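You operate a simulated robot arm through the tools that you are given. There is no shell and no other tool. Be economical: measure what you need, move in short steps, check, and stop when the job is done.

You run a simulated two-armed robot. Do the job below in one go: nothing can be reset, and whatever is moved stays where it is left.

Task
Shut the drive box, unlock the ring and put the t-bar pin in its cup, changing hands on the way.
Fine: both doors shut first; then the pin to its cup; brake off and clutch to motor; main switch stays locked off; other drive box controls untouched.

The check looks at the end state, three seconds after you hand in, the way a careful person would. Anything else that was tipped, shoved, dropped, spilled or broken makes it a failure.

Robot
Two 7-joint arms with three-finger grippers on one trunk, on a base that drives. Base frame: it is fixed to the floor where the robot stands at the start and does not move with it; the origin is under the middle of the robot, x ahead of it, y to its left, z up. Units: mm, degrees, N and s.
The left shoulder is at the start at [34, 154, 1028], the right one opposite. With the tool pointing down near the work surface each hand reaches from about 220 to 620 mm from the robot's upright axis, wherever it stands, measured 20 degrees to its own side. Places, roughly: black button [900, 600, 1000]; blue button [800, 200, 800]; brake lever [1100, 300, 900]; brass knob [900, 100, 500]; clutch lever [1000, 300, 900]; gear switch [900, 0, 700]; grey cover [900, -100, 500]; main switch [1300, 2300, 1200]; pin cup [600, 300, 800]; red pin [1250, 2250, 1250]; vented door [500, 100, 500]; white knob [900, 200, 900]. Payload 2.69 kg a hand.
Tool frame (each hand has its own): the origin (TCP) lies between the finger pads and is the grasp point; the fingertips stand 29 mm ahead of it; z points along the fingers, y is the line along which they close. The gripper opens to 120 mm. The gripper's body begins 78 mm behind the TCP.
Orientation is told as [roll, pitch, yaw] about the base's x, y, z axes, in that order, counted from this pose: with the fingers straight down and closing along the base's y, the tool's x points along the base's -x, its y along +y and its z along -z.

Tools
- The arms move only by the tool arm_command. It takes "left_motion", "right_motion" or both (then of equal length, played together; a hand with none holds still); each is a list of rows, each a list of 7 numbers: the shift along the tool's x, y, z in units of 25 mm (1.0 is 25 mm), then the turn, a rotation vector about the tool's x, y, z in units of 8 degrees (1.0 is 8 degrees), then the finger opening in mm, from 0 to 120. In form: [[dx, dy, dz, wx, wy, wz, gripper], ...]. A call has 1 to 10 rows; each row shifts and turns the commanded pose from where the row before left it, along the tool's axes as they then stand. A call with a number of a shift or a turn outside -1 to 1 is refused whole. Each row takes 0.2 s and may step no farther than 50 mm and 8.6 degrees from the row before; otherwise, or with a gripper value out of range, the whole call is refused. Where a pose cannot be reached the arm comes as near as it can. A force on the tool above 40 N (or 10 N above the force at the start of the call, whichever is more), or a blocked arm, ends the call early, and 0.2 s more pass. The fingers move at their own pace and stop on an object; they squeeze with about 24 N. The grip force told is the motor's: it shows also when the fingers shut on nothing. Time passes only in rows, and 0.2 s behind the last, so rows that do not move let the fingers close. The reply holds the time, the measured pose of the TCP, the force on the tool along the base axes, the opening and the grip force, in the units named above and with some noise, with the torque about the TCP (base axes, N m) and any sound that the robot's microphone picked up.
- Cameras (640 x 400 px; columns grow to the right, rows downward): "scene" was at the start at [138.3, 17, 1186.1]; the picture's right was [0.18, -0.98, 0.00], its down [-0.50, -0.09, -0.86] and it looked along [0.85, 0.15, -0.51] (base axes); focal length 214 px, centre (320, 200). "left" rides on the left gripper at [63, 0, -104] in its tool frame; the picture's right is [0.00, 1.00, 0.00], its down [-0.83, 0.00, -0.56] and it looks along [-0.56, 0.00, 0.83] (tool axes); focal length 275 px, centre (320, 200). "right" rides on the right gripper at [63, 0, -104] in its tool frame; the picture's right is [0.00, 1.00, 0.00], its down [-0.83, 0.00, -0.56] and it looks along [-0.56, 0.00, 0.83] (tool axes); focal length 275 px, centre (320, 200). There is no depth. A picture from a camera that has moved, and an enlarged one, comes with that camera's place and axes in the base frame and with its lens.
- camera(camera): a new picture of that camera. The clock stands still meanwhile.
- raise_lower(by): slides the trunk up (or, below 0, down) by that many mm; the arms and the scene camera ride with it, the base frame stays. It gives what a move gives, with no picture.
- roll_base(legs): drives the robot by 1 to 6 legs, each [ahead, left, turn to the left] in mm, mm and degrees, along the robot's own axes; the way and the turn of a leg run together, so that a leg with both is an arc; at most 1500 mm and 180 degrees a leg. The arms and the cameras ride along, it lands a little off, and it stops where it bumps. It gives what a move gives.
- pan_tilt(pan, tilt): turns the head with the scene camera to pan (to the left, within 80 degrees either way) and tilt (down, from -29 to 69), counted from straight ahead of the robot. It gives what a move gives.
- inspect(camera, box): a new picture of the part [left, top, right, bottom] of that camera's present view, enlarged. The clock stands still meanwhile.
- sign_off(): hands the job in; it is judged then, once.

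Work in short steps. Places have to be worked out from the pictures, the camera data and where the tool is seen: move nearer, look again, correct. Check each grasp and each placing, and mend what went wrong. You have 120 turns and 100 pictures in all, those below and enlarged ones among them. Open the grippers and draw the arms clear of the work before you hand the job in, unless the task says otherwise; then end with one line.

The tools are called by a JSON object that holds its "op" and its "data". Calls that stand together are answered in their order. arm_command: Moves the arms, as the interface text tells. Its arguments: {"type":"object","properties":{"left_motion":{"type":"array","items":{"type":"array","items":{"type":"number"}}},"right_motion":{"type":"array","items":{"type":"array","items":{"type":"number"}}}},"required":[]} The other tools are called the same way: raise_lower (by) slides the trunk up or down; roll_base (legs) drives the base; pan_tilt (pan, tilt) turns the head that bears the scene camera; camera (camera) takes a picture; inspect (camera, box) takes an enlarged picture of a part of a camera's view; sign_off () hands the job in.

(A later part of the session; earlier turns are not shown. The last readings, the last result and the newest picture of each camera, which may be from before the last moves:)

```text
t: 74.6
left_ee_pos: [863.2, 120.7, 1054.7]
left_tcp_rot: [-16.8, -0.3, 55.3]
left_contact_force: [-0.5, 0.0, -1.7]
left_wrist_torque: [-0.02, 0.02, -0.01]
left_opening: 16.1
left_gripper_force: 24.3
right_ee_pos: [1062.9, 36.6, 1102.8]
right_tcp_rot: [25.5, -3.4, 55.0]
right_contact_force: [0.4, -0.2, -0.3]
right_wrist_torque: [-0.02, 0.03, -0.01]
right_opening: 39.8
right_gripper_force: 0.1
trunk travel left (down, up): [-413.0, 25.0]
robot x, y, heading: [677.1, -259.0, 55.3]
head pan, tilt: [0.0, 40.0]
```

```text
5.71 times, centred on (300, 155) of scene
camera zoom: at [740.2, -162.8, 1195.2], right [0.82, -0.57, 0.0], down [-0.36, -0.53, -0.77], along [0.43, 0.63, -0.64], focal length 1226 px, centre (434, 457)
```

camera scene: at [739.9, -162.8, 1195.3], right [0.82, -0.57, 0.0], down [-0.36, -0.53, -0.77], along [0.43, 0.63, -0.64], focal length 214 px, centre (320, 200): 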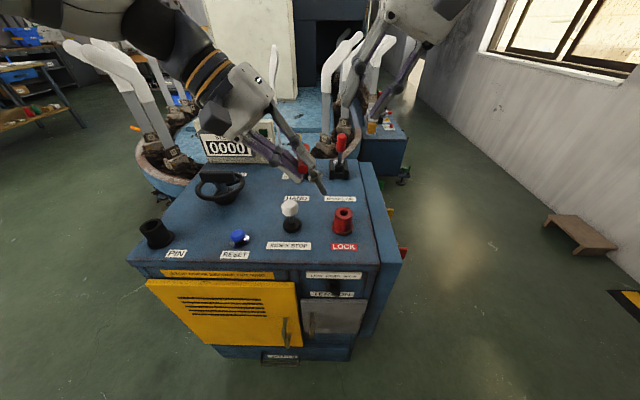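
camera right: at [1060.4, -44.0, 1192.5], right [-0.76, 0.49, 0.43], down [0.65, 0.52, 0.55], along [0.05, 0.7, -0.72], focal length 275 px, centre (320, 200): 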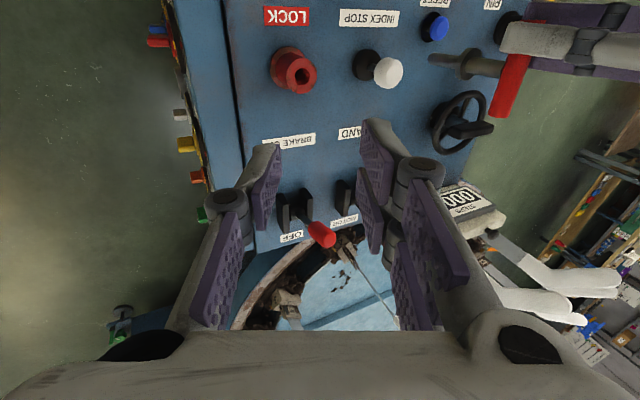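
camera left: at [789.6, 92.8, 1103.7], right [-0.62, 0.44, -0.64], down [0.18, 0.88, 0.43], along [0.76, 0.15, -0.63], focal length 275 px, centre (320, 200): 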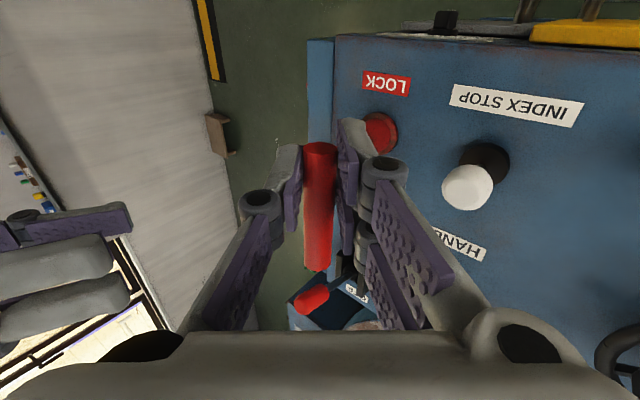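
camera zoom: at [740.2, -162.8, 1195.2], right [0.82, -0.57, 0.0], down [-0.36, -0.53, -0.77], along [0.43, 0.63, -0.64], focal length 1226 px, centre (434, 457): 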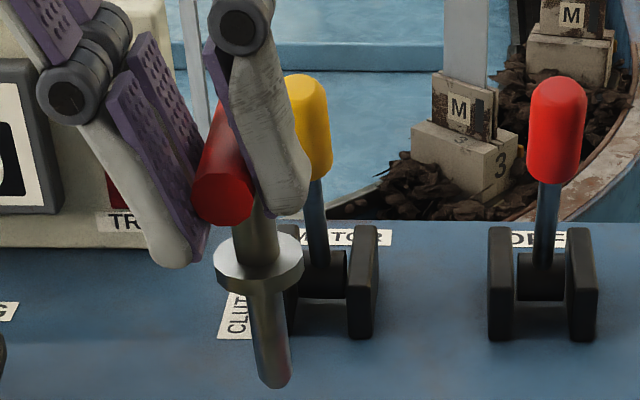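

The lean is only ≈3° forward and 2° right; tip at (451 ahead, 58 left, z 947) from both cameras. I correct this lean and carry the pin left towards the cup.

{"op": "arm_command", "data": {"left_motion": [[0, 0, 0, -0.29, 0.4, 0, 0], [0, 0.96, -0.25, 0, 0, 0, 0], [0, 0.96, -0.25, 0, 0, 0, 0], [0, 0.96, -0.25, 0, 0, 0, 0], [0, 0.96, -0.25, 0, 0, 0, 0], [0, 0.96, -0.25, 0, 0, 0, 0], [0, 0.96, -0.25, 0, 0, 0, 0], [0, 0.96, -0.25, 0, 0, 0, 0], [0, 0.96, -0.25, 0, 0, 0, 0], [0, 0.96, -0.25, 0, 0, 0, 0]]}}

{"op": "arm_command", "data": {"left_motion": [[0.12, 0.9, -0.23, 0, 0, 0, 0], [0.12, 0.9, -0.23, 0, 0, 0, 0], [0.12, 0.9, -0.23, 0, 0, 0, 0], [0, 0.5, -0.13, 0, 0, 0, 0], [0, 0, 0, 0, 0, 0, 0]]}}

{"op": "pan_tilt", "data": {"pan": 35, "tilt": 40}}

{"op": "camera", "data": {"camera": "scene"}}

```text
t: 76.8
left_ee_pos: [682.0, 251.1, 1052.9]
left_tcp_rot: [-14.7, 2.9, 54.5]
left_contact_force: [-0.4, 0.3, -1.5]
left_wrist_torque: [-0.02, 0.01, 0.01]
left_opening: 16.1
left_gripper_force: 23.1
right_ee_pos: [1061.6, 37.1, 1103.3]
right_tcp_rot: [25.3, -3.4, 55.2]
right_contact_force: [0.2, 0.1, 0.1]
right_wrist_torque: [0.01, -0.03, 0.0]
right_opening: 40.2
right_gripper_force: 0.2
trunk travel left (down, up): [-413.0, 25.0]
robot x, y, heading: [672.7, -256.3, 55.4]
head pan, tilt: [0.0, 40.0]
```

```text
t: 78.0
left_ee_pos: [609.3, 293.1, 1053.2]
left_tcp_rot: [-14.7, 2.9, 54.4]
left_contact_force: [0.6, 0.1, -1.5]
left_wrist_torque: [-0.01, 0.03, 0.01]
left_opening: 16.0
left_gripper_force: 24.0
right_ee_pos: [1062.0, 37.5, 1102.5]
right_tcp_rot: [25.5, -3.4, 55.1]
right_contact_force: [0.2, -0.4, -0.5]
right_wrist_torque: [0.0, -0.01, 0.0]
right_opening: 40.1
right_gripper_force: 0.0
trunk travel left (down, up): [-413.0, 25.0]
robot x, y, heading: [677.2, -258.0, 55.4]
head pan, tilt: [0.0, 40.0]
```

```text
t: 79.0
left_ee_pos: [609.6, 292.8, 1053.6]
left_tcp_rot: [-14.6, 2.9, 54.4]
left_contact_force: [-0.4, 0.4, -1.3]
left_wrist_torque: [0.01, 0.0, -0.03]
left_opening: 16.3
left_gripper_force: 23.9
right_ee_pos: [1061.9, 38.7, 1103.3]
right_tcp_rot: [25.4, -3.5, 55.1]
right_contact_force: [-0.1, -0.1, 0.0]
right_wrist_torque: [0.0, -0.02, -0.01]
right_opening: 40.0
right_gripper_force: 0.1
trunk travel left (down, up): [-413.0, 25.0]
robot x, y, heading: [672.5, -257.1, 55.5]
head pan, tilt: [35.0, 40.0]
```

```text
35 pictures are left
camera scene: at [691.0, -147.5, 1195.2], right [1.0, 0.01, 0.0], down [0.0, -0.64, -0.77], along [-0.01, 0.77, -0.64], focal length 214 px, centre (320, 200)
```

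scene: 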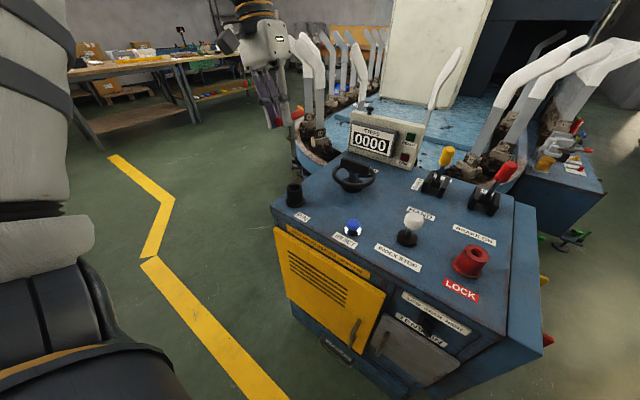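

I zoom on pin and cup, and take the left hand's view too.

{"op": "inspect", "data": {"camera": "scene", "box": [240, 80, 340, 220]}}

{"op": "camera", "data": {"camera": "left"}}

```text
2.86 times, centred on (290, 150) of scene
camera zoom: at [691.0, -147.5, 1195.2], right [1.0, 0.01, 0.0], down [0.0, -0.64, -0.77], along [-0.01, 0.77, -0.64], focal length 613 px, centre (406, 343)
```

zoom: 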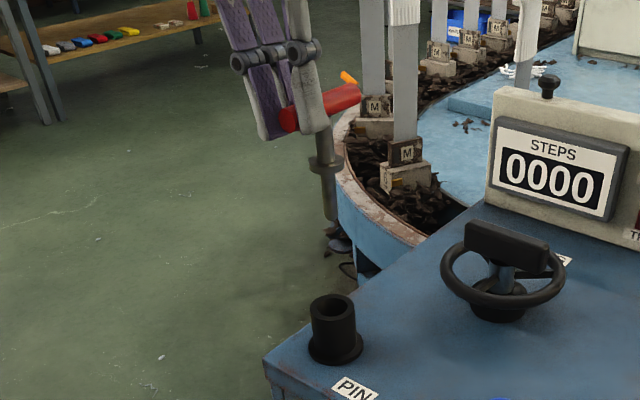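

```text
33 pictures are left
camera left: at [553.5, 259.6, 1156.6], right [-0.79, 0.56, -0.25], down [0.39, 0.78, 0.5], along [0.47, 0.29, -0.83], focal length 275 px, centre (320, 200)
```

left: 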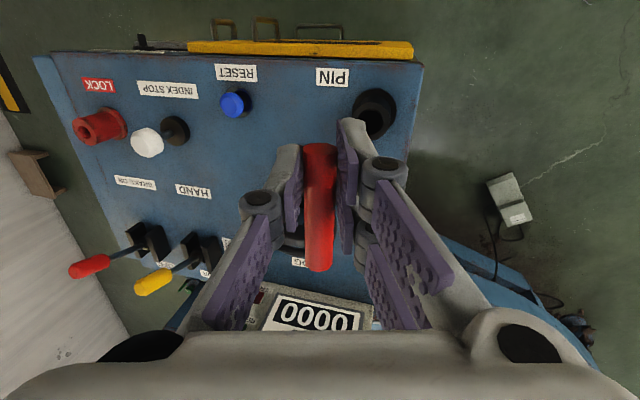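

Pin axis is about (625,309) and the cup about (619,308). I zoom once more on each for a finer offset.

{"op": "inspect", "data": {"camera": "left", "box": [330, 70, 430, 150]}}

{"op": "inspect", "data": {"camera": "scene", "box": [270, 110, 320, 215]}}

```text
5.00 times, centred on (380, 110) of left
camera zoom: at [553.5, 259.6, 1156.6], right [-0.79, 0.56, -0.25], down [0.39, 0.78, 0.5], along [0.47, 0.29, -0.83], focal length 1376 px, centre (20, 650)
```

zoom: 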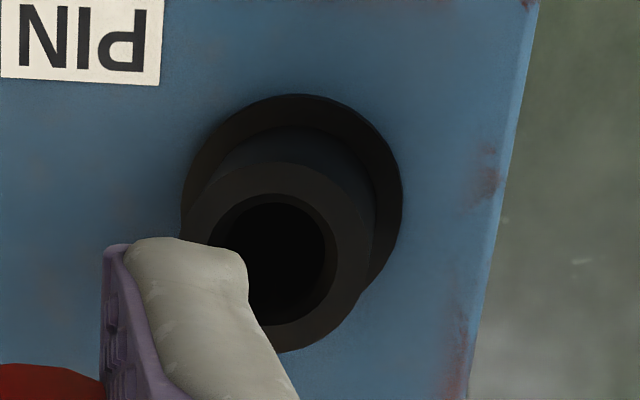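

```text
3.81 times, centred on (295, 162) of scene
camera zoom: at [691.0, -147.5, 1195.2], right [1.0, 0.01, 0.0], down [0.0, -0.64, -0.77], along [-0.01, 0.77, -0.64], focal length 817 px, centre (415, 343)
```

zoom: 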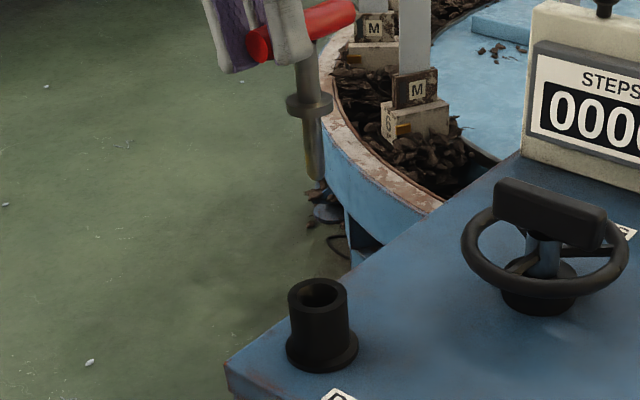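

Cup (619,312), pin (626.5,309). I shift by that offset and lower 80 mm to just above the rim.

{"op": "arm_command", "data": {"left_motion": [[0.07, 0.296, -0.076, 0, 0, 0, 0], [-0.04, 0.201, 0.773, 0, 0, 0, 0], [-0.04, 0.201, 0.773, 0, 0, 0, 0], [-0.04, 0.201, 0.773, 0, 0, 0, 0], [-0.04, 0.201, 0.773, 0, 0, 0, 0], [0, 0, 0, 0, 0, 0, 0]]}}

{"op": "inspect", "data": {"camera": "scene", "box": [260, 120, 330, 220]}}

{"op": "inspect", "data": {"camera": "left", "box": [260, 60, 440, 180]}}

```text
t: 80.4
left_ee_pos: [603.2, 294.8, 974.0]
left_tcp_rot: [-14.6, 2.9, 54.4]
left_contact_force: [0.5, 1.1, -1.5]
left_wrist_torque: [-0.04, 0.02, 0.01]
left_opening: 16.2
left_gripper_force: 24.1
right_ee_pos: [1062.6, 38.1, 1101.5]
right_tcp_rot: [25.5, -3.4, 55.1]
right_contact_force: [-0.4, -0.3, -0.1]
right_wrist_torque: [0.0, 0.05, 0.03]
right_opening: 40.1
right_gripper_force: 0.0
trunk travel left (down, up): [-413.0, 25.0]
robot x, y, heading: [673.0, -262.5, 55.7]
head pan, tilt: [35.0, 40.0]
```

```text
4.00 times, centred on (295, 170) of scene
camera zoom: at [690.8, -147.6, 1195.3], right [1.0, 0.01, 0.0], down [0.0, -0.64, -0.77], along [-0.01, 0.77, -0.64], focal length 858 px, centre (420, 320)
```

zoom: 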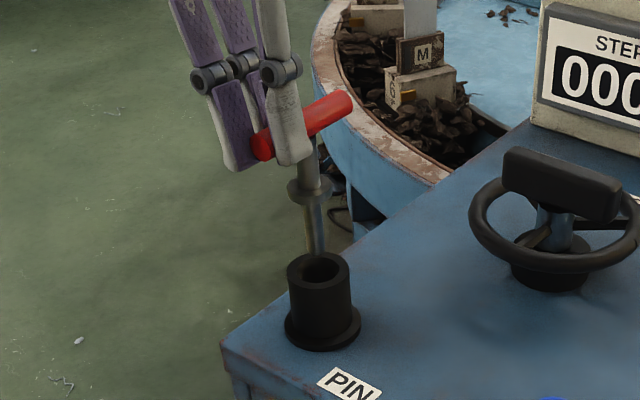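

```text
3.33 times, centred on (350, 120) of left
camera zoom: at [546.4, 261.8, 1077.6], right [-0.79, 0.56, -0.25], down [0.39, 0.78, 0.5], along [0.47, 0.29, -0.83], focal length 918 px, centre (220, 467)
```

zoom: 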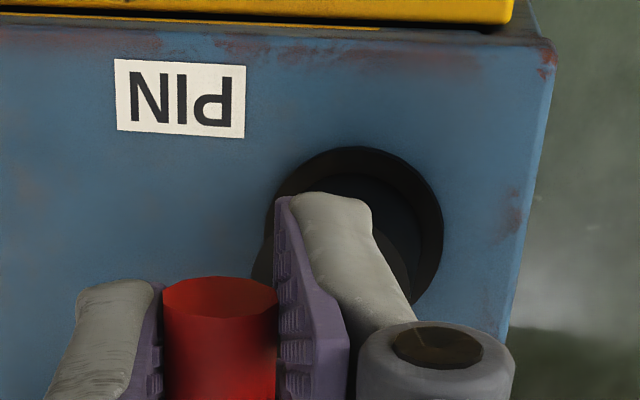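

The shaft bottom appears right at the rim's hole. I lower 20 mm more and check for contact force and view.

{"op": "arm_command", "data": {"left_motion": [[-0.02, 0.1, 0.387, 0, 0, 0, 0], [-0.02, 0.1, 0.387, 0, 0, 0, 0], [0, 0, 0, 0, 0, 0, 0]]}}

{"op": "inspect", "data": {"camera": "scene", "box": [275, 150, 315, 210]}}

```text
t: 81.2
left_ee_pos: [602.2, 295.6, 956.5]
left_tcp_rot: [-14.7, 2.9, 54.4]
left_contact_force: [-0.5, -0.1, -0.9]
left_wrist_torque: [-0.03, 0.0, 0.0]
left_opening: 16.1
left_gripper_force: 24.6
right_ee_pos: [1062.8, 37.5, 1103.3]
right_tcp_rot: [25.5, -3.3, 55.1]
right_contact_force: [-0.3, -0.2, -0.2]
right_wrist_torque: [0.03, 0.03, 0.0]
right_opening: 39.7
right_gripper_force: 0.0
trunk travel left (down, up): [-413.0, 25.0]
robot x, y, heading: [675.8, -256.9, 55.4]
head pan, tilt: [35.0, 40.0]
```

```text
6.67 times, centred on (295, 180) of scene
camera zoom: at [690.9, -147.5, 1195.3], right [1.0, 0.01, 0.0], down [0.0, -0.64, -0.77], along [-0.01, 0.77, -0.64], focal length 1430 px, centre (487, 333)
```

zoom: 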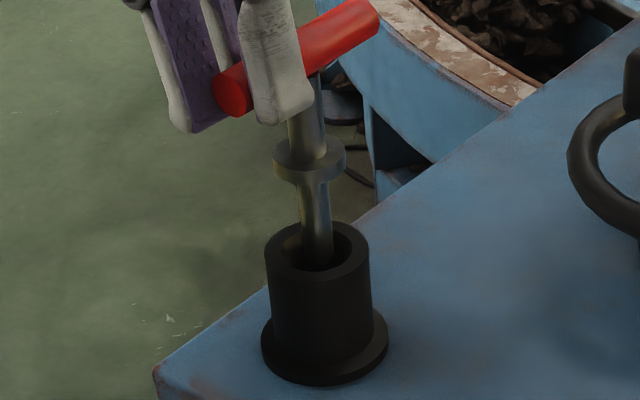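

The shaft is in the hole, well centred. I lower slowly until it seats.

{"op": "arm_command", "data": {"left_motion": [[-0.016, 0.08, 0.31, 0, 0, 0, 0], [-0.016, 0.08, 0.31, 0, 0, 0, 0], [-0.016, 0.08, 0.31, 0, 0, 0, 0], [-0.01, 0.05, 0.193, 0, 0, 0, 0], [-0.01, 0.05, 0.193, 0, 0, 0, 0], [0, 0, 0, 0, 0, 0, 0]]}}

{"op": "inspect", "data": {"camera": "scene", "box": [275, 150, 315, 210]}}

```text
t: 82.6
left_ee_pos: [602.6, 296.0, 920.4]
left_tcp_rot: [-14.6, 2.9, 54.4]
left_contact_force: [0.2, -0.5, -1.0]
left_wrist_torque: [0.0, 0.0, 0.02]
left_opening: 16.0
left_gripper_force: 23.9
right_ee_pos: [1063.5, 38.6, 1102.1]
right_tcp_rot: [25.5, -3.4, 55.2]
right_contact_force: [0.4, -0.2, -0.8]
right_wrist_torque: [-0.01, -0.01, -0.02]
right_opening: 39.8
right_gripper_force: 0.1
trunk travel left (down, up): [-413.0, 25.0]
robot x, y, heading: [672.8, -259.3, 55.5]
head pan, tilt: [35.0, 40.0]
```

```text
6.67 times, centred on (295, 180) of scene
camera zoom: at [690.9, -147.5, 1195.2], right [1.0, 0.01, 0.0], down [0.0, -0.64, -0.77], along [-0.01, 0.77, -0.64], focal length 1430 px, centre (487, 333)
```

zoom: 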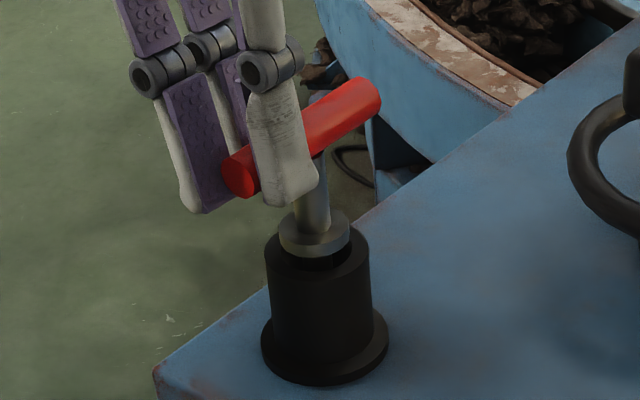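

A few millimetres remain; I go down in 3 mm rows.

{"op": "arm_command", "data": {"left_motion": [[-0.006, 0.03, 0.116, 0, 0, 0, 0], [-0.006, 0.03, 0.116, 0, 0, 0, 0], [-0.006, 0.03, 0.116, 0, 0, 0, 0], [-0.006, 0.03, 0.116, 0, 0, 0, 0], [0, 0, 0, 0, 0, 0, 0]]}}

{"op": "inspect", "data": {"camera": "scene", "box": [275, 150, 315, 210]}}

```text
t: 83.8
left_ee_pos: [602.1, 294.2, 908.5]
left_tcp_rot: [-14.5, 2.8, 54.4]
left_contact_force: [-2.9, -1.9, 18.6]
left_wrist_torque: [0.07, 0.01, 0.0]
left_opening: 16.2
left_gripper_force: 23.9
right_ee_pos: [1062.3, 36.4, 1103.0]
right_tcp_rot: [25.5, -3.5, 55.1]
right_contact_force: [-0.5, -1.5, -0.7]
right_wrist_torque: [0.0, 0.03, 0.01]
right_opening: 39.9
right_gripper_force: 0.0
trunk travel left (down, up): [-413.0, 25.0]
robot x, y, heading: [675.4, -258.2, 55.4]
head pan, tilt: [35.0, 40.0]
```

```text
6.67 times, centred on (295, 180) of scene
camera zoom: at [690.7, -149.3, 1195.6], right [1.0, 0.01, 0.0], down [0.01, -0.64, -0.77], along [-0.01, 0.77, -0.64], focal length 1430 px, centre (487, 333)
```

zoom: 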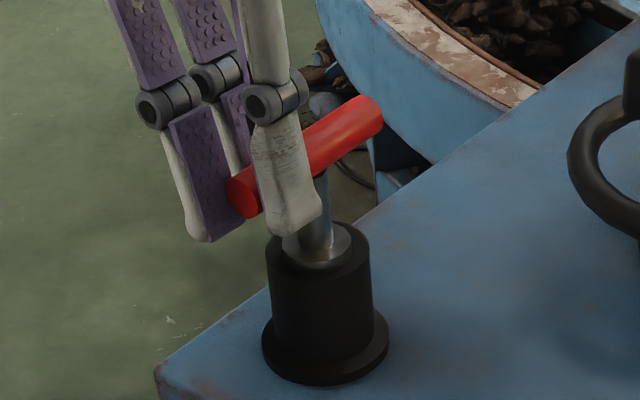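

Seated: collar on the rim, 18.6 N up. I open and withdraw along the hand's axis.

{"op": "arm_command", "data": {"left_motion": [[0, 0, -0.08, 0, 0, 0, 24], [0, 0, 0, 0, 0, 0, 44], [0, 0, -0.5, 0, 0, 0, 44], [0, 0, -1, 0, 0, 0, 44], [0, 0, -1, 0, 0, 0, 44], [0, 0, -1, 0, 0, 0, 44], [0, 0, -1, 0, 0, 0, 44], [0, 0, -1, 0, 0, 0, 44]]}}

{"op": "inspect", "data": {"camera": "scene", "box": [260, 120, 340, 220]}}

```text
t: 85.6
left_ee_pos: [577.8, 319.5, 1044.8]
left_tcp_rot: [-14.7, 2.8, 54.5]
left_contact_force: [0.0, 0.6, -0.2]
left_wrist_torque: [0.03, 0.02, 0.0]
left_opening: 44.2
left_gripper_force: 0.0
right_ee_pos: [1063.7, 37.1, 1102.4]
right_tcp_rot: [25.4, -3.4, 55.1]
right_contact_force: [0.3, -0.5, -0.1]
right_wrist_torque: [0.02, 0.04, 0.02]
right_opening: 40.1
right_gripper_force: 0.0
trunk travel left (down, up): [-413.0, 25.0]
robot x, y, heading: [673.6, -256.8, 55.3]
head pan, tilt: [35.0, 40.0]
```

```text
4.00 times, centred on (300, 170) of scene
camera zoom: at [690.9, -147.6, 1195.2], right [1.0, 0.01, 0.0], down [0.0, -0.64, -0.77], along [-0.01, 0.77, -0.64], focal length 858 px, centre (400, 320)
```

zoom: 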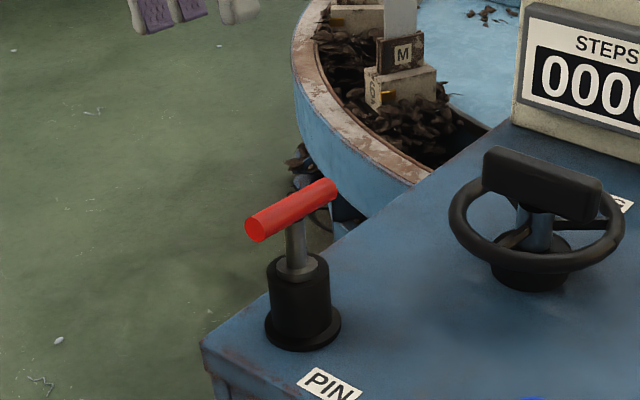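

The pin stands seated in its cup. Now the levers: brake knob at about (688 ahead, 57 right), clutch knob (688, 63 left), z≈922, both leaning to me. I straighten the right hand, close it and pitch it 45° forward.

{"op": "arm_command", "data": {"right_motion": [[0, 0, 0, 0.8, 0, 0, 0], [0, 0, 0, 0.8, 0, 0, 0], [0, 0, 0, 0.8, 0, 0, 0], [0, 0, 0, 0.8, 0, 0, 0], [0, 0, 0, 0, -1, 0, 0], [0, 0, 0, 0, -1, 0, 0], [0, 0, 0, 0, -1, 0, 0], [0, 0, 0, 0, -1, 0, 0], [0, 0, 0, 0, -1, 0, 0], [0, 0, 0, 0, -0.2, 0, 0]], "left_motion": [[0, 0.8, -0.2, 0, 0, 0, 44], [0, 0.8, -0.2, 0, 0, 0, 44], [0.5, 0, 0, 0, 0, 0, 44], [0.5, 0, 0, 0, 0, 0, 44], [0.5, 0, 0, 0, 0, 0, 44], [0, 0, 0, 0, 0, 0, 44], [0, 0, 0, 0, 0, 0, 44], [0, 0, 0, 0, 0, 0, 44], [0, 0, 0, 0, 0, 0, 44], [0, 0, 0, 0, 0, 0, 44]]}}

{"op": "pan_tilt", "data": {"pan": 0, "tilt": 30}}

{"op": "camera", "data": {"camera": "right"}}

```text
t: 87.8
left_ee_pos: [522.9, 314.8, 1044.8]
left_tcp_rot: [-14.6, 2.9, 54.3]
left_contact_force: [-0.5, -0.5, -0.4]
left_wrist_torque: [-0.01, 0.02, -0.01]
left_opening: 43.9
left_gripper_force: 0.1
right_ee_pos: [1062.5, 35.3, 1101.8]
right_tcp_rot: [-0.1, -45.2, 55.2]
right_contact_force: [0.1, -1.0, -0.2]
right_wrist_torque: [-0.02, -0.01, 0.0]
right_opening: 0.0
right_gripper_force: 23.7
trunk travel left (down, up): [-413.0, 25.0]
robot x, y, heading: [679.0, -263.5, 55.3]
head pan, tilt: [35.0, 40.0]
```

```text
t: 88.8
left_ee_pos: [523.8, 315.9, 1044.3]
left_tcp_rot: [-14.6, 2.9, 54.4]
left_contact_force: [-0.8, 0.5, -0.3]
left_wrist_torque: [-0.01, 0.0, 0.0]
left_opening: 44.2
left_gripper_force: 0.1
right_ee_pos: [1062.0, 36.0, 1102.1]
right_tcp_rot: [-0.2, -45.0, 55.3]
right_contact_force: [0.2, -0.3, -0.4]
right_wrist_torque: [-0.01, 0.01, -0.04]
right_opening: 0.1
right_gripper_force: 24.0
trunk travel left (down, up): [-413.0, 25.0]
robot x, y, heading: [676.2, -256.7, 55.6]
head pan, tilt: [0.0, 30.0]
```

```text
24 pictures are left
camera right: at [994.6, -61.0, 1131.8], right [-0.82, 0.57, -0.01], down [0.11, 0.16, 0.98], along [0.56, 0.81, -0.2], focal length 275 px, centre (320, 200)
```

right: 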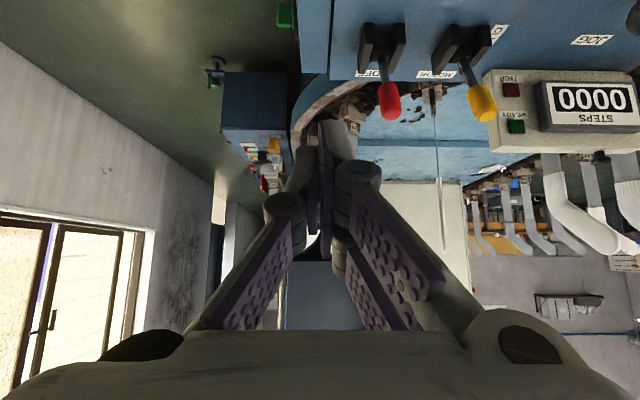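

Knob positions confirmed (brake ≈(684,-57,927)). I bring the closed right fingers to the near side of the brake knob.

{"op": "arm_command", "data": {"right_motion": [[-0.074, 0.4725, 0.972, 0, 0, 0, 0], [-0.074, 0.4725, 0.972, 0, 0, 0, 0], [-0.074, 0.4725, 0.972, 0, 0, 0, 0], [-0.074, 0.4725, 0.972, 0, 0, 0, 0], [-0.074, 0.4725, 0.972, 0, 0, 0, 0], [-0.074, 0.4725, 0.972, 0, 0, 0, 0], [-0.074, 0.4725, 0.972, 0, 0, 0, 0], [-0.074, 0.4725, 0.972, 0, 0, 0, 0], [0.42, 0, 0.7, 0, 0, 0, 0], [0.42, 0, 0.7, 0, 0, 0, 0]]}}

{"op": "camera", "data": {"camera": "right"}}

{"op": "inspect", "data": {"camera": "scene", "box": [250, 100, 410, 260]}}

```text
t: 91.0
left_ee_pos: [523.1, 314.9, 1044.7]
left_tcp_rot: [-14.8, 3.0, 54.4]
left_contact_force: [-1.0, -0.1, -0.7]
left_wrist_torque: [-0.01, 0.0, -0.01]
left_opening: 43.8
left_gripper_force: 0.0
right_ee_pos: [1076.8, 219.7, 937.3]
right_tcp_rot: [-0.2, -44.9, 55.2]
right_contact_force: [-0.2, 0.0, -0.4]
right_wrist_torque: [-0.01, -0.01, -0.02]
right_opening: 0.0
right_gripper_force: 24.1
trunk travel left (down, up): [-413.0, 25.0]
robot x, y, heading: [674.3, -260.2, 55.5]
head pan, tilt: [0.0, 30.0]
```

```text
23 pictures are left
camera right: at [1008.4, 122.9, 966.3], right [-0.82, 0.57, -0.01], down [0.11, 0.16, 0.98], along [0.56, 0.81, -0.19], focal length 275 px, centre (320, 200)
```

right: 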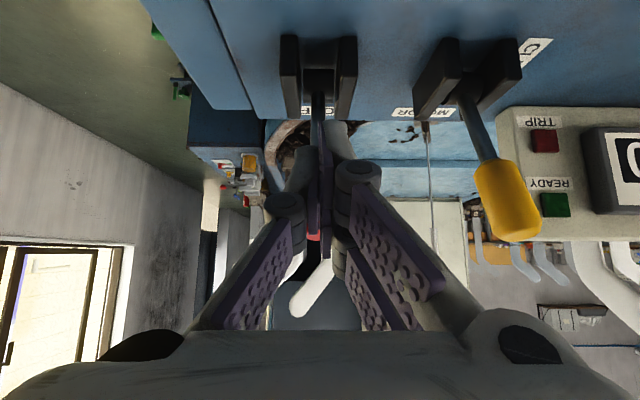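

```text
2.50 times, centred on (330, 180) of scene
camera zoom: at [742.9, -157.7, 1210.5], right [0.82, -0.57, 0.0], down [-0.28, -0.41, -0.87], along [0.49, 0.71, -0.5], focal length 536 px, centre (295, 250)
```

zoom: 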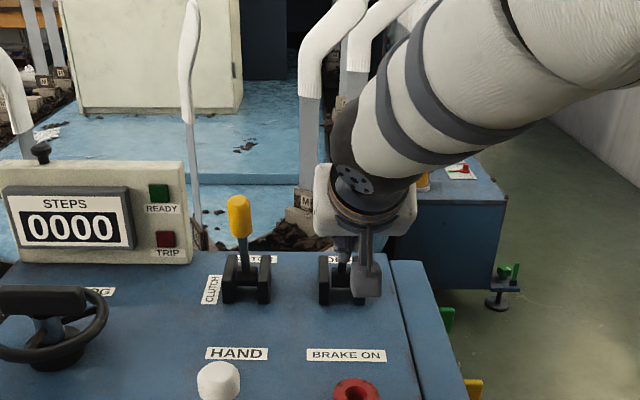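

Fingers are squarely in front of the brake lever. I push straight ahead in 12 mm rows.

{"op": "arm_command", "data": {"right_motion": [[-0.34, 0, 0.34, 0, 0, 0, 0], [-0.34, 0, 0.34, 0, 0, 0, 0], [-0.34, 0, 0.34, 0, 0, 0, 0], [-0.34, 0, 0.34, 0, 0, 0, 0], [-0.34, 0, 0.34, 0, 0, 0, 0], [-0.34, 0, 0.34, 0, 0, 0, 0], [-0.34, 0, 0.34, 0, 0, 0, 0]]}}

{"op": "inspect", "data": {"camera": "scene", "box": [250, 100, 410, 260]}}

```text
t: 92.6
left_ee_pos: [523.2, 313.9, 1043.8]
left_tcp_rot: [-14.7, 3.0, 54.5]
left_contact_force: [0.1, 0.5, 1.3]
left_wrist_torque: [-0.02, 0.0, 0.02]
left_opening: 44.0
left_gripper_force: 0.1
right_ee_pos: [1123.9, 287.5, 933.6]
right_tcp_rot: [-0.2, -44.8, 55.2]
right_contact_force: [0.2, 0.0, 0.8]
right_wrist_torque: [0.02, -0.01, 0.01]
right_opening: 0.0
right_gripper_force: 24.2
trunk travel left (down, up): [-413.0, 25.0]
robot x, y, heading: [673.1, -264.4, 55.5]
head pan, tilt: [0.0, 30.0]
```

```text
2.50 times, centred on (330, 180) of scene
camera zoom: at [743.0, -157.9, 1210.5], right [0.82, -0.57, 0.0], down [-0.28, -0.41, -0.87], along [0.49, 0.71, -0.5], focal length 536 px, centre (295, 250)
```

zoom: 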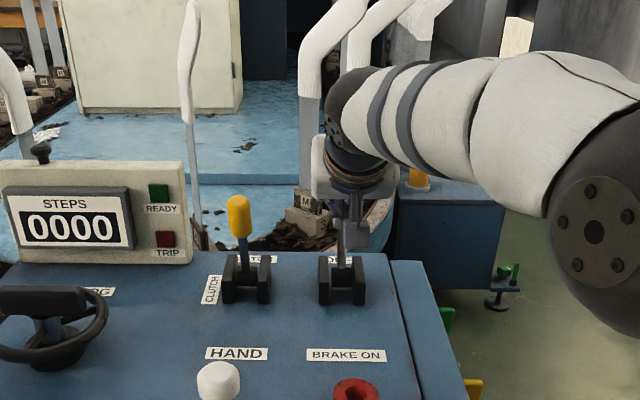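

Lever has moved; I push on in small steps to feel its end stop.

{"op": "arm_command", "data": {"right_motion": [[-0.2, 0, 0.2, 0, 0, 0, 0], [-0.2, 0, 0.2, 0, 0, 0, 0], [-0.2, 0, 0.2, 0, 0, 0, 0], [0, 0, 0, 0, 0, 0, 0]]}}

{"op": "camera", "data": {"camera": "right"}}

```text
t: 93.6
left_ee_pos: [522.5, 313.8, 1044.3]
left_tcp_rot: [-14.7, 3.0, 54.4]
left_contact_force: [-0.2, -0.5, 0.5]
left_wrist_torque: [-0.01, -0.02, -0.01]
left_opening: 44.0
left_gripper_force: 0.0
right_ee_pos: [1130.7, 292.0, 934.5]
right_tcp_rot: [-0.2, -45.1, 55.1]
right_contact_force: [-4.0, -1.6, 1.4]
right_wrist_torque: [0.07, -0.01, 0.07]
right_opening: 0.0
right_gripper_force: 23.4
right hand out of reach, approached as far as the arm can: row 2, 3
trunk travel left (down, up): [-413.0, 25.0]
robot x, y, heading: [676.1, -258.3, 55.3]
head pan, tilt: [0.0, 30.0]
```

```text
20 pictures are left
camera right: at [1063.0, 195.6, 964.4], right [-0.82, 0.57, -0.01], down [0.11, 0.16, 0.98], along [0.56, 0.81, -0.19], focal length 275 px, centre (320, 200)
```

right: 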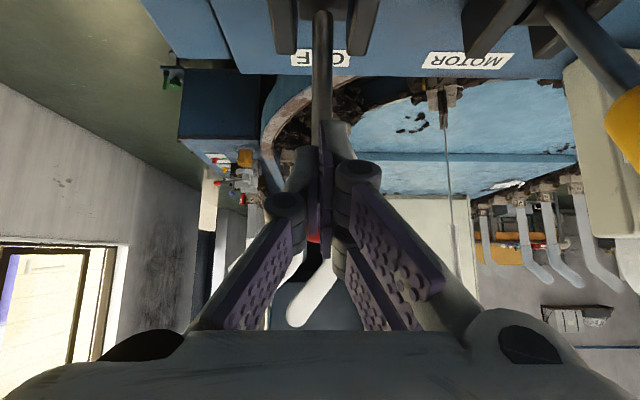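

I retreat and compare the red lever's angle with the yellow one.

{"op": "arm_command", "data": {"right_motion": [[0.6, 0, -0.6, 0, 0, 0, 0], [0.6, 0, -0.6, 0, 0, 0, 0], [0.6, 0, -0.6, 0, 0, 0, 0], [0.6, 0, -0.6, 0, 0, 0, 0], [0.6, 0, -0.6, 0, 0, 0, 0], [0, 0.5, -1, 0, 0, 0, 0], [0, 0.5, -1, 0, 0, 0, 0]]}}

{"op": "camera", "data": {"camera": "right"}}

```text
t: 95.2
left_ee_pos: [522.7, 313.8, 1042.8]
left_tcp_rot: [-14.6, 3.0, 54.4]
left_contact_force: [0.3, 0.1, -0.6]
left_wrist_torque: [0.03, -0.03, 0.03]
left_opening: 43.9
left_gripper_force: 0.0
right_ee_pos: [1030.3, 189.7, 962.3]
right_tcp_rot: [0.3, -44.3, 54.7]
right_contact_force: [0.5, -0.3, 0.3]
right_wrist_torque: [-0.03, -0.02, 0.0]
right_opening: 0.0
right_gripper_force: 23.9
trunk travel left (down, up): [-413.0, 25.0]
robot x, y, heading: [671.6, -259.7, 55.4]
head pan, tilt: [0.0, 30.0]
```

```text
19 pictures are left
camera right: at [961.9, 93.5, 993.1], right [-0.82, 0.57, 0.0], down [0.12, 0.17, 0.98], along [0.56, 0.8, -0.21], focal length 275 px, centre (320, 200)
```

right: 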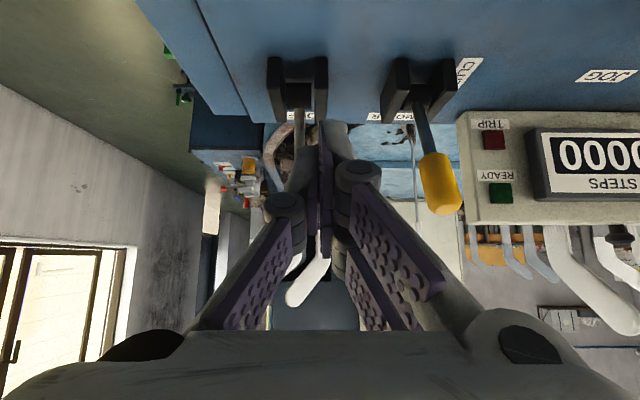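

I shift the right hand left in front of the clutch lever, which also opens the view to the brake lever.

{"op": "arm_command", "data": {"right_motion": [[0, 1, 0, 0, 0, 0, 0], [0, 1, 0, 0, 0, 0, 0], [0, 1, 0, 0, 0, 0, 0], [0, 1, 0, 0, 0, 0, 0]]}}

{"op": "camera", "data": {"camera": "right"}}

{"op": "inspect", "data": {"camera": "scene", "box": [280, 110, 380, 230]}}

```text
t: 96.2
left_ee_pos: [522.4, 313.8, 1045.4]
left_tcp_rot: [-14.8, 3.0, 54.4]
left_contact_force: [-0.4, 0.4, 0.1]
left_wrist_torque: [0.01, -0.01, 0.01]
left_opening: 44.1
left_gripper_force: 0.0
right_ee_pos: [947.3, 248.1, 969.7]
right_tcp_rot: [-0.1, -45.0, 55.2]
right_contact_force: [0.0, 0.8, -0.2]
right_wrist_torque: [-0.02, -0.01, 0.0]
right_opening: 0.2
right_gripper_force: 23.7
trunk travel left (down, up): [-413.0, 25.0]
robot x, y, heading: [676.9, -261.2, 55.4]
head pan, tilt: [0.0, 30.0]
```

```text
18 pictures are left
camera right: at [879.9, 151.5, 998.9], right [-0.82, 0.57, -0.01], down [0.11, 0.16, 0.98], along [0.56, 0.8, -0.19], focal length 275 px, centre (320, 200)
```

right: 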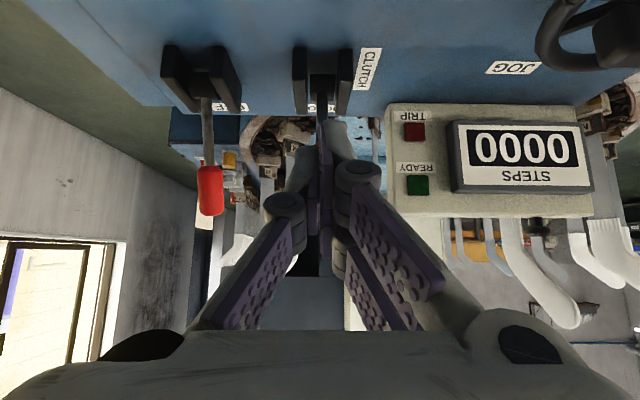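

```text
3.33 times, centred on (330, 170) of scene
camera zoom: at [742.7, -157.9, 1210.6], right [0.82, -0.57, 0.0], down [-0.28, -0.41, -0.87], along [0.49, 0.71, -0.5], focal length 715 px, centre (287, 300)
```

zoom: 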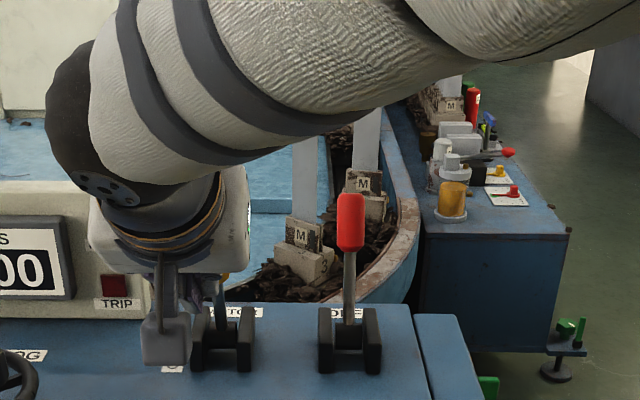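

The red knob is now at ≈751 ahead (was 684): brake is at OFF. The right hand is in front of the clutch lever; I lower to knob height and push it ahead.

{"op": "arm_command", "data": {"right_motion": [[-0.132, 0.03, 0.754, 0, 0, 0, 0], [-0.132, 0.03, 0.754, 0, 0, 0, 0], [-0.132, 0.03, 0.754, 0, 0, 0, 0], [-0.34, 0, 0.34, 0, 0, 0, 0], [-0.34, 0, 0.34, 0, 0, 0, 0], [-0.34, 0, 0.34, 0, 0, 0, 0], [-0.34, 0, 0.34, 0, 0, 0, 0], [-0.34, 0, 0.34, 0, 0, 0, 0], [-0.34, 0, 0.34, 0, 0, 0, 0], [-0.34, 0, 0.34, 0, 0, 0, 0]]}}

{"op": "arm_command", "data": {"right_motion": [[-0.2, 0, 0.2, 0, 0, 0, 0], [-0.2, 0, 0.2, 0, 0, 0, 0], [-0.2, 0, 0.2, 0, 0, 0, 0], [0, 0, 0, 0, 0, 0, 0]]}}

{"op": "camera", "data": {"camera": "right"}}

```text
t: 98.4
left_ee_pos: [522.7, 314.6, 1045.0]
left_tcp_rot: [-14.6, 2.9, 54.4]
left_contact_force: [0.2, -0.6, -0.7]
left_wrist_torque: [-0.01, -0.01, 0.01]
left_opening: 44.1
left_gripper_force: 0.0
right_ee_pos: [993.8, 316.9, 936.2]
right_tcp_rot: [-0.1, -45.0, 55.2]
right_contact_force: [-1.8, -0.8, -1.5]
right_wrist_torque: [-0.03, 0.02, 0.01]
right_opening: 0.2
right_gripper_force: 24.1
right hand out of reach, approached as far as the arm can: row 7, 8, 9, 10
trunk travel left (down, up): [-413.0, 25.0]
robot x, y, heading: [672.8, -261.6, 55.4]
head pan, tilt: [0.0, 30.0]
```

```text
t: 99.4
left_ee_pos: [522.7, 314.5, 1045.3]
left_tcp_rot: [-14.6, 2.9, 54.4]
left_contact_force: [1.2, 0.3, 0.2]
left_wrist_torque: [-0.01, -0.02, 0.03]
left_opening: 44.2
left_gripper_force: 0.0
right_ee_pos: [993.2, 316.7, 936.1]
right_tcp_rot: [-0.2, -44.9, 55.2]
right_contact_force: [-0.8, -1.3, -0.6]
right_wrist_torque: [-0.03, 0.0, 0.04]
right_opening: 0.0
right_gripper_force: 24.3
right hand out of reach, approached as far as the arm can: row 1, 2, 3
trunk travel left (down, up): [-413.0, 25.0]
robot x, y, heading: [673.0, -258.3, 55.6]
head pan, tilt: [0.0, 30.0]
```

```text
16 pictures are left
camera right: at [924.7, 220.3, 966.0], right [-0.82, 0.57, -0.01], down [0.11, 0.16, 0.98], along [0.56, 0.81, -0.19], focal length 275 px, centre (320, 200)
```

right: 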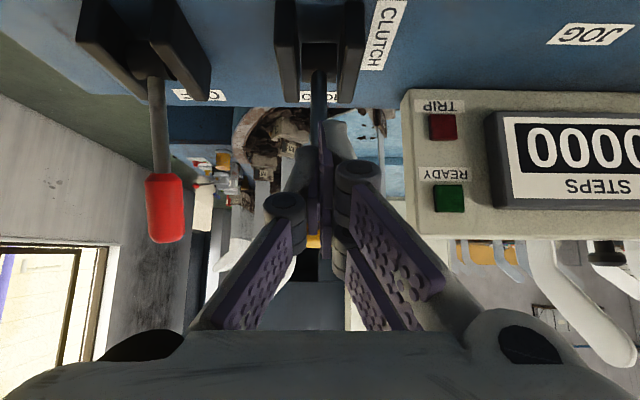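

The right hand ran out of reach with 50 mm to go. I retreat it, then shift the base 115 mm left so its shoulder lines up as it did for the brake.

{"op": "arm_command", "data": {"right_motion": [[0.8, 0, -0.8, 0, 0, 0, 0], [0.8, 0, -0.8, 0, 0, 0, 0], [0.8, 0, -0.8, 0, 0, 0, 0], [0.8, 0, -0.8, 0, 0, 0, 0], [0, 0, -1, 0, 0, 0, 0], [0.3, 0, -0.8, 0, 0, 0, 0]]}}

{"op": "roll_base", "data": {"legs": [[0, 115, 0]]}}

{"op": "camera", "data": {"camera": "right"}}

```text
t: 100.8
left_ee_pos: [522.8, 314.5, 1042.4]
left_tcp_rot: [-14.6, 3.1, 54.4]
left_contact_force: [-0.9, -0.7, 0.0]
left_wrist_torque: [0.0, 0.0, -0.01]
left_opening: 44.0
left_gripper_force: 0.0
right_ee_pos: [909.0, 192.6, 956.6]
right_tcp_rot: [1.1, -43.8, 53.8]
right_contact_force: [-0.4, -0.6, 0.1]
right_wrist_torque: [0.01, 0.02, 0.03]
right_opening: 0.0
right_gripper_force: 23.8
trunk travel left (down, up): [-413.0, 25.0]
robot x, y, heading: [676.5, -258.2, 55.3]
head pan, tilt: [0.0, 30.0]
```

```text
t: 102.3
left_ee_pos: [428.3, 380.7, 1045.0]
left_tcp_rot: [-14.7, 2.9, 54.2]
left_contact_force: [0.0, -0.2, -0.1]
left_wrist_torque: [0.0, -0.05, -0.01]
left_opening: 44.0
left_gripper_force: 0.1
right_ee_pos: [813.7, 259.7, 960.8]
right_tcp_rot: [0.9, -44.2, 53.8]
right_contact_force: [0.4, 0.4, -0.5]
right_wrist_torque: [0.01, 0.01, 0.02]
right_opening: 0.0
right_gripper_force: 24.0
trunk travel left (down, up): [-413.0, 25.0]
robot x, y, heading: [579.6, -194.6, 55.5]
head pan, tilt: [0.0, 30.0]
```

```text
15 pictures are left
camera right: at [745.3, 163.8, 991.2], right [-0.82, 0.58, 0.01], down [0.13, 0.17, 0.98], along [0.56, 0.8, -0.21], focal length 275 px, centre (320, 200)
```

right: 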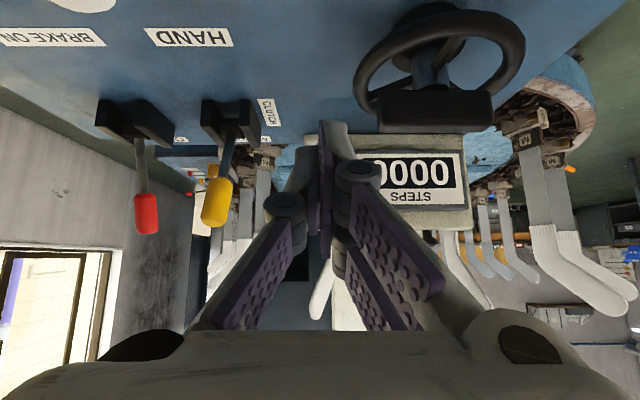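

Yellow knob is at (1010,341), z≈928. I move the hand right to line up with it, then forward to just short of it.

{"op": "arm_command", "data": {"right_motion": [[0, -0.93, 0, 0, 0, 0, 0], [0, -0.93, 0, 0, 0, 0, 0], [0, -0.93, 0, 0, 0, 0, 0], [0, -0.93, 0, 0, 0, 0, 0], [0, -0.93, 0, 0, 0, 0, 0], [-0.63, 0, 0.97, 0, 0, 0, 0], [-0.63, 0, 0.97, 0, 0, 0, 0], [-0.63, 0, 0.97, 0, 0, 0, 0], [-0.63, 0, 0.97, 0, 0, 0, 0]]}}

{"op": "camera", "data": {"camera": "right"}}

```text
t: 104.3
left_ee_pos: [429.4, 380.2, 1043.3]
left_tcp_rot: [-14.6, 3.0, 54.3]
left_contact_force: [-0.5, -0.4, -0.1]
left_wrist_torque: [0.0, 0.03, -0.01]
left_opening: 43.9
left_gripper_force: 0.0
right_ee_pos: [975.0, 284.4, 933.6]
right_tcp_rot: [0.9, -44.2, 53.9]
right_contact_force: [0.9, -0.5, -0.6]
right_wrist_torque: [-0.01, -0.04, 0.02]
right_opening: 0.0
right_gripper_force: 23.8
trunk travel left (down, up): [-413.0, 25.0]
robot x, y, heading: [580.5, -192.5, 55.2]
head pan, tilt: [0.0, 30.0]
```

```text
14 pictures are left
camera right: at [905.1, 188.8, 964.3], right [-0.82, 0.58, 0.01], down [0.13, 0.17, 0.98], along [0.56, 0.8, -0.21], focal length 275 px, centre (320, 200)
```

right: 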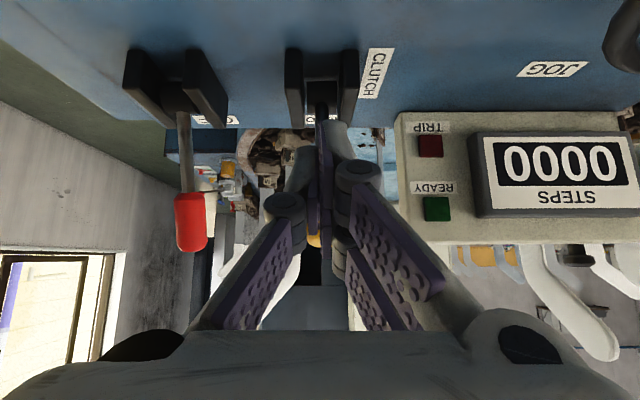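

Aligned. I push the clutch lever 90 mm ahead, as with the brake.

{"op": "arm_command", "data": {"right_motion": [[-0.34, 0, 0.34, 0, 0, 0, 0], [-0.34, 0, 0.34, 0, 0, 0, 0], [-0.34, 0, 0.34, 0, 0, 0, 0], [-0.34, 0, 0.34, 0, 0, 0, 0], [-0.34, 0, 0.34, 0, 0, 0, 0], [-0.34, 0, 0.34, 0, 0, 0, 0], [-0.34, 0, 0.34, 0, 0, 0, 0], [-0.2, 0, 0.2, 0, 0, 0, 0], [0, 0, 0, 0, 0, 0, 0]]}}

{"op": "camera", "data": {"camera": "right"}}

```text
t: 106.3
left_ee_pos: [428.5, 379.8, 1045.6]
left_tcp_rot: [-14.6, 2.9, 54.3]
left_contact_force: [-0.7, -0.1, -0.2]
left_wrist_torque: [0.0, 0.01, -0.01]
left_opening: 44.2
left_gripper_force: 0.1
right_ee_pos: [1026.9, 357.4, 933.3]
right_tcp_rot: [0.9, -44.2, 53.9]
right_contact_force: [0.4, -0.5, 0.3]
right_wrist_torque: [0.02, -0.02, -0.03]
right_opening: 0.1
right_gripper_force: 23.7
trunk travel left (down, up): [-413.0, 25.0]
robot x, y, heading: [580.0, -196.0, 55.7]
head pan, tilt: [0.0, 30.0]
```

```text
13 pictures are left
camera right: at [958.0, 261.9, 964.1], right [-0.82, 0.58, 0.01], down [0.13, 0.17, 0.98], along [0.56, 0.8, -0.21], focal length 275 px, centre (320, 200)
```

right: 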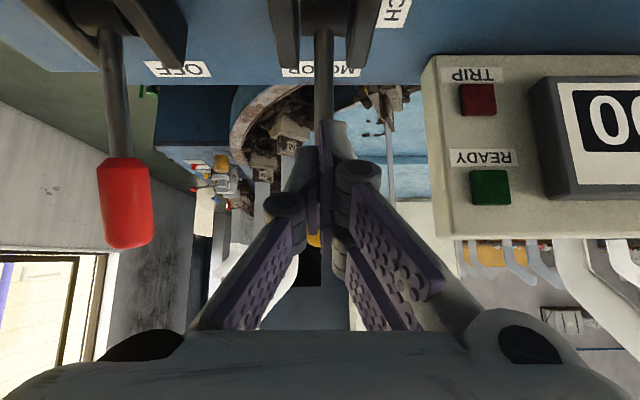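

Same depth as the brake's end. I push 6 mm more to be sure, then retreat, lift and step aside to compare the two levers.

{"op": "arm_command", "data": {"right_motion": [[-0.17, 0, 0.17, 0, 0, 0, 0], [0, 0, 0, 0, 0, 0, 0], [0.8, 0, -0.8, 0, 0, 0, 0], [0.8, 0, -0.8, 0, 0, 0, 0], [0.8, 0, -0.8, 0, 0, 0, 0], [0.8, 0, -0.8, 0, 0, 0, 0], [0, -0.9, -1, 0, 0, 0, 0], [0, -0.9, -1, 0, 0, 0, 0], [0, -0.9, -1, 0, 0, 0, 0], [0, -0.9, -0.5, 0, 0, 0, 0]]}}

{"op": "camera", "data": {"camera": "right"}}

{"op": "camera", "data": {"camera": "scene"}}

```text
t: 108.5
left_ee_pos: [428.4, 379.8, 1044.4]
left_tcp_rot: [-14.6, 2.9, 54.3]
left_contact_force: [-0.1, -0.3, -0.4]
left_wrist_torque: [-0.03, 0.02, 0.0]
left_opening: 44.1
left_gripper_force: 0.0
right_ee_pos: [997.6, 166.7, 988.0]
right_tcp_rot: [1.1, -42.5, 53.9]
right_contact_force: [0.8, 0.0, 0.1]
right_wrist_torque: [-0.02, -0.02, -0.01]
right_opening: 0.1
right_gripper_force: 23.5
right hand out of reach, approached as far as the arm can: row 1, 10
trunk travel left (down, up): [-413.0, 25.0]
robot x, y, heading: [579.9, -195.8, 55.3]
head pan, tilt: [0.0, 30.0]
```

```text
12 pictures are left
camera right: at [928.6, 72.0, 1021.8], right [-0.82, 0.58, 0.01], down [0.14, 0.19, 0.97], along [0.56, 0.79, -0.24], focal length 275 px, centre (320, 200)
```

right: 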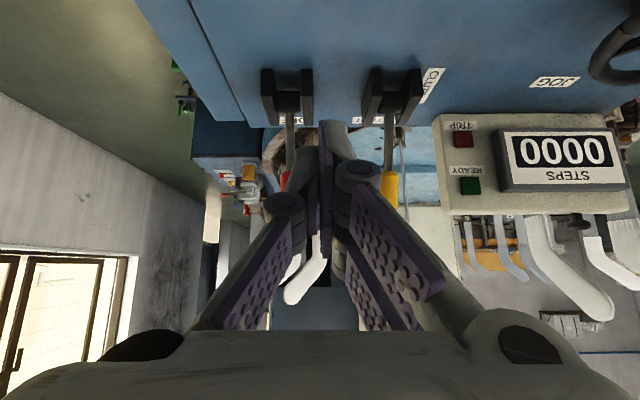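

```text
11 pictures are left
camera scene: at [648.7, -92.8, 1210.5], right [0.82, -0.57, 0.0], down [-0.28, -0.41, -0.87], along [0.49, 0.71, -0.5], focal length 214 px, centre (320, 200)
```

scene: 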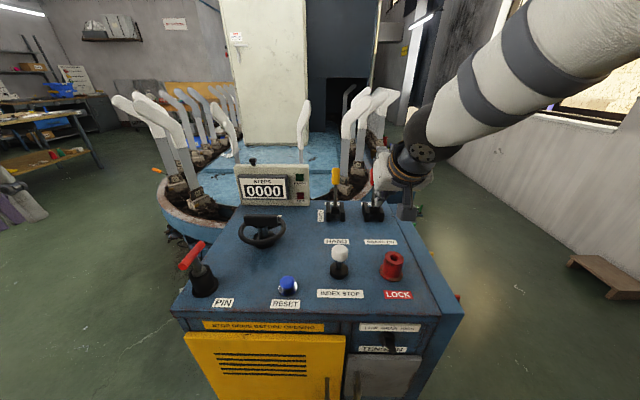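

Both levers now stand alike at the far side. I retract and open the right hand, then back the base off and verify everything.

{"op": "arm_command", "data": {"right_motion": [[0.6, 0, -1, 0, 0, 0, 0], [0.6, 0, -1, 0, 0, 0, 0], [0.6, 0, -1, 0, 0, 0, 60], [0.6, 0, -1, 0, 0, 0, 60], [0.6, 0, -1, 0, 0, 0, 60], [0.6, 0, -1, 0, 0, 0, 60]]}}

{"op": "roll_base", "data": {"legs": [[-350, 0, 0]]}}

{"op": "camera", "data": {"camera": "scene"}}

{"op": "inspect", "data": {"camera": "scene", "box": [220, 120, 440, 260]}}

```text
t: 110.0
left_ee_pos: [427.4, 380.7, 1044.4]
left_tcp_rot: [-14.6, 2.9, 54.2]
left_contact_force: [-0.1, 0.6, -0.5]
left_wrist_torque: [-0.01, 0.0, -0.01]
left_opening: 44.1
left_gripper_force: 0.0
right_ee_pos: [904.0, 25.6, 1039.3]
right_tcp_rot: [0.9, -44.3, 53.8]
right_contact_force: [-0.1, 0.0, 0.0]
right_wrist_torque: [0.01, 0.02, 0.01]
right_opening: 60.2
right_gripper_force: 0.1
right hand out of reach, approached as far as the arm can: row 1
trunk travel left (down, up): [-413.0, 25.0]
robot x, y, heading: [581.4, -194.4, 55.3]
head pan, tilt: [0.0, 30.0]
```

```text
t: 112.2
left_ee_pos: [228.5, 92.2, 1044.9]
left_tcp_rot: [-14.5, 2.9, 54.5]
left_contact_force: [-1.6, 0.1, -0.5]
left_wrist_torque: [-0.02, 0.01, 0.01]
left_opening: 44.0
left_gripper_force: 0.0
right_ee_pos: [707.4, -258.8, 1041.2]
right_tcp_rot: [0.9, -44.2, 54.0]
right_contact_force: [-0.1, 0.0, -0.6]
right_wrist_torque: [0.03, 0.01, -0.01]
right_opening: 60.0
right_gripper_force: 0.0
trunk travel left (down, up): [-413.0, 25.0]
robot x, y, heading: [380.8, -482.9, 55.4]
head pan, tilt: [0.0, 30.0]
```

```text
10 pictures are left
camera scene: at [449.9, -379.6, 1210.6], right [0.82, -0.57, 0.0], down [-0.28, -0.41, -0.87], along [0.49, 0.71, -0.5], focal length 214 px, centre (320, 200)
```

scene: 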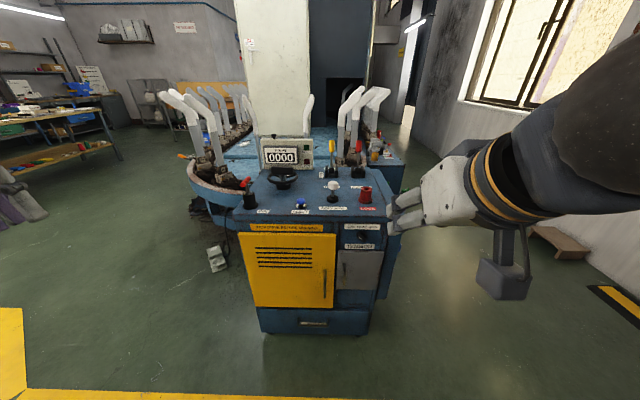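

```text
2.86 times, centred on (330, 190) of scene
camera zoom: at [449.9, -379.6, 1210.6], right [0.82, -0.57, 0.0], down [-0.28, -0.41, -0.87], along [0.49, 0.71, -0.5], focal length 613 px, centre (291, 229)
```

zoom: 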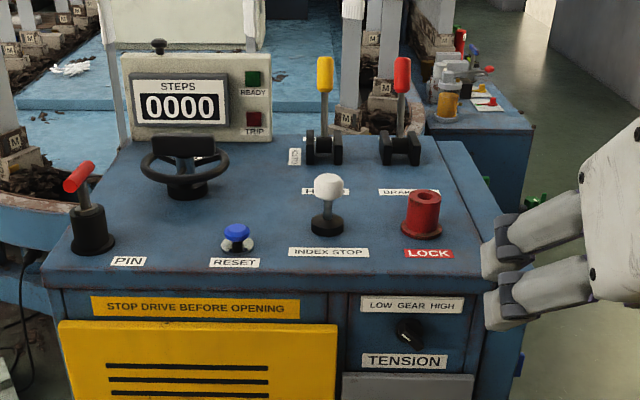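

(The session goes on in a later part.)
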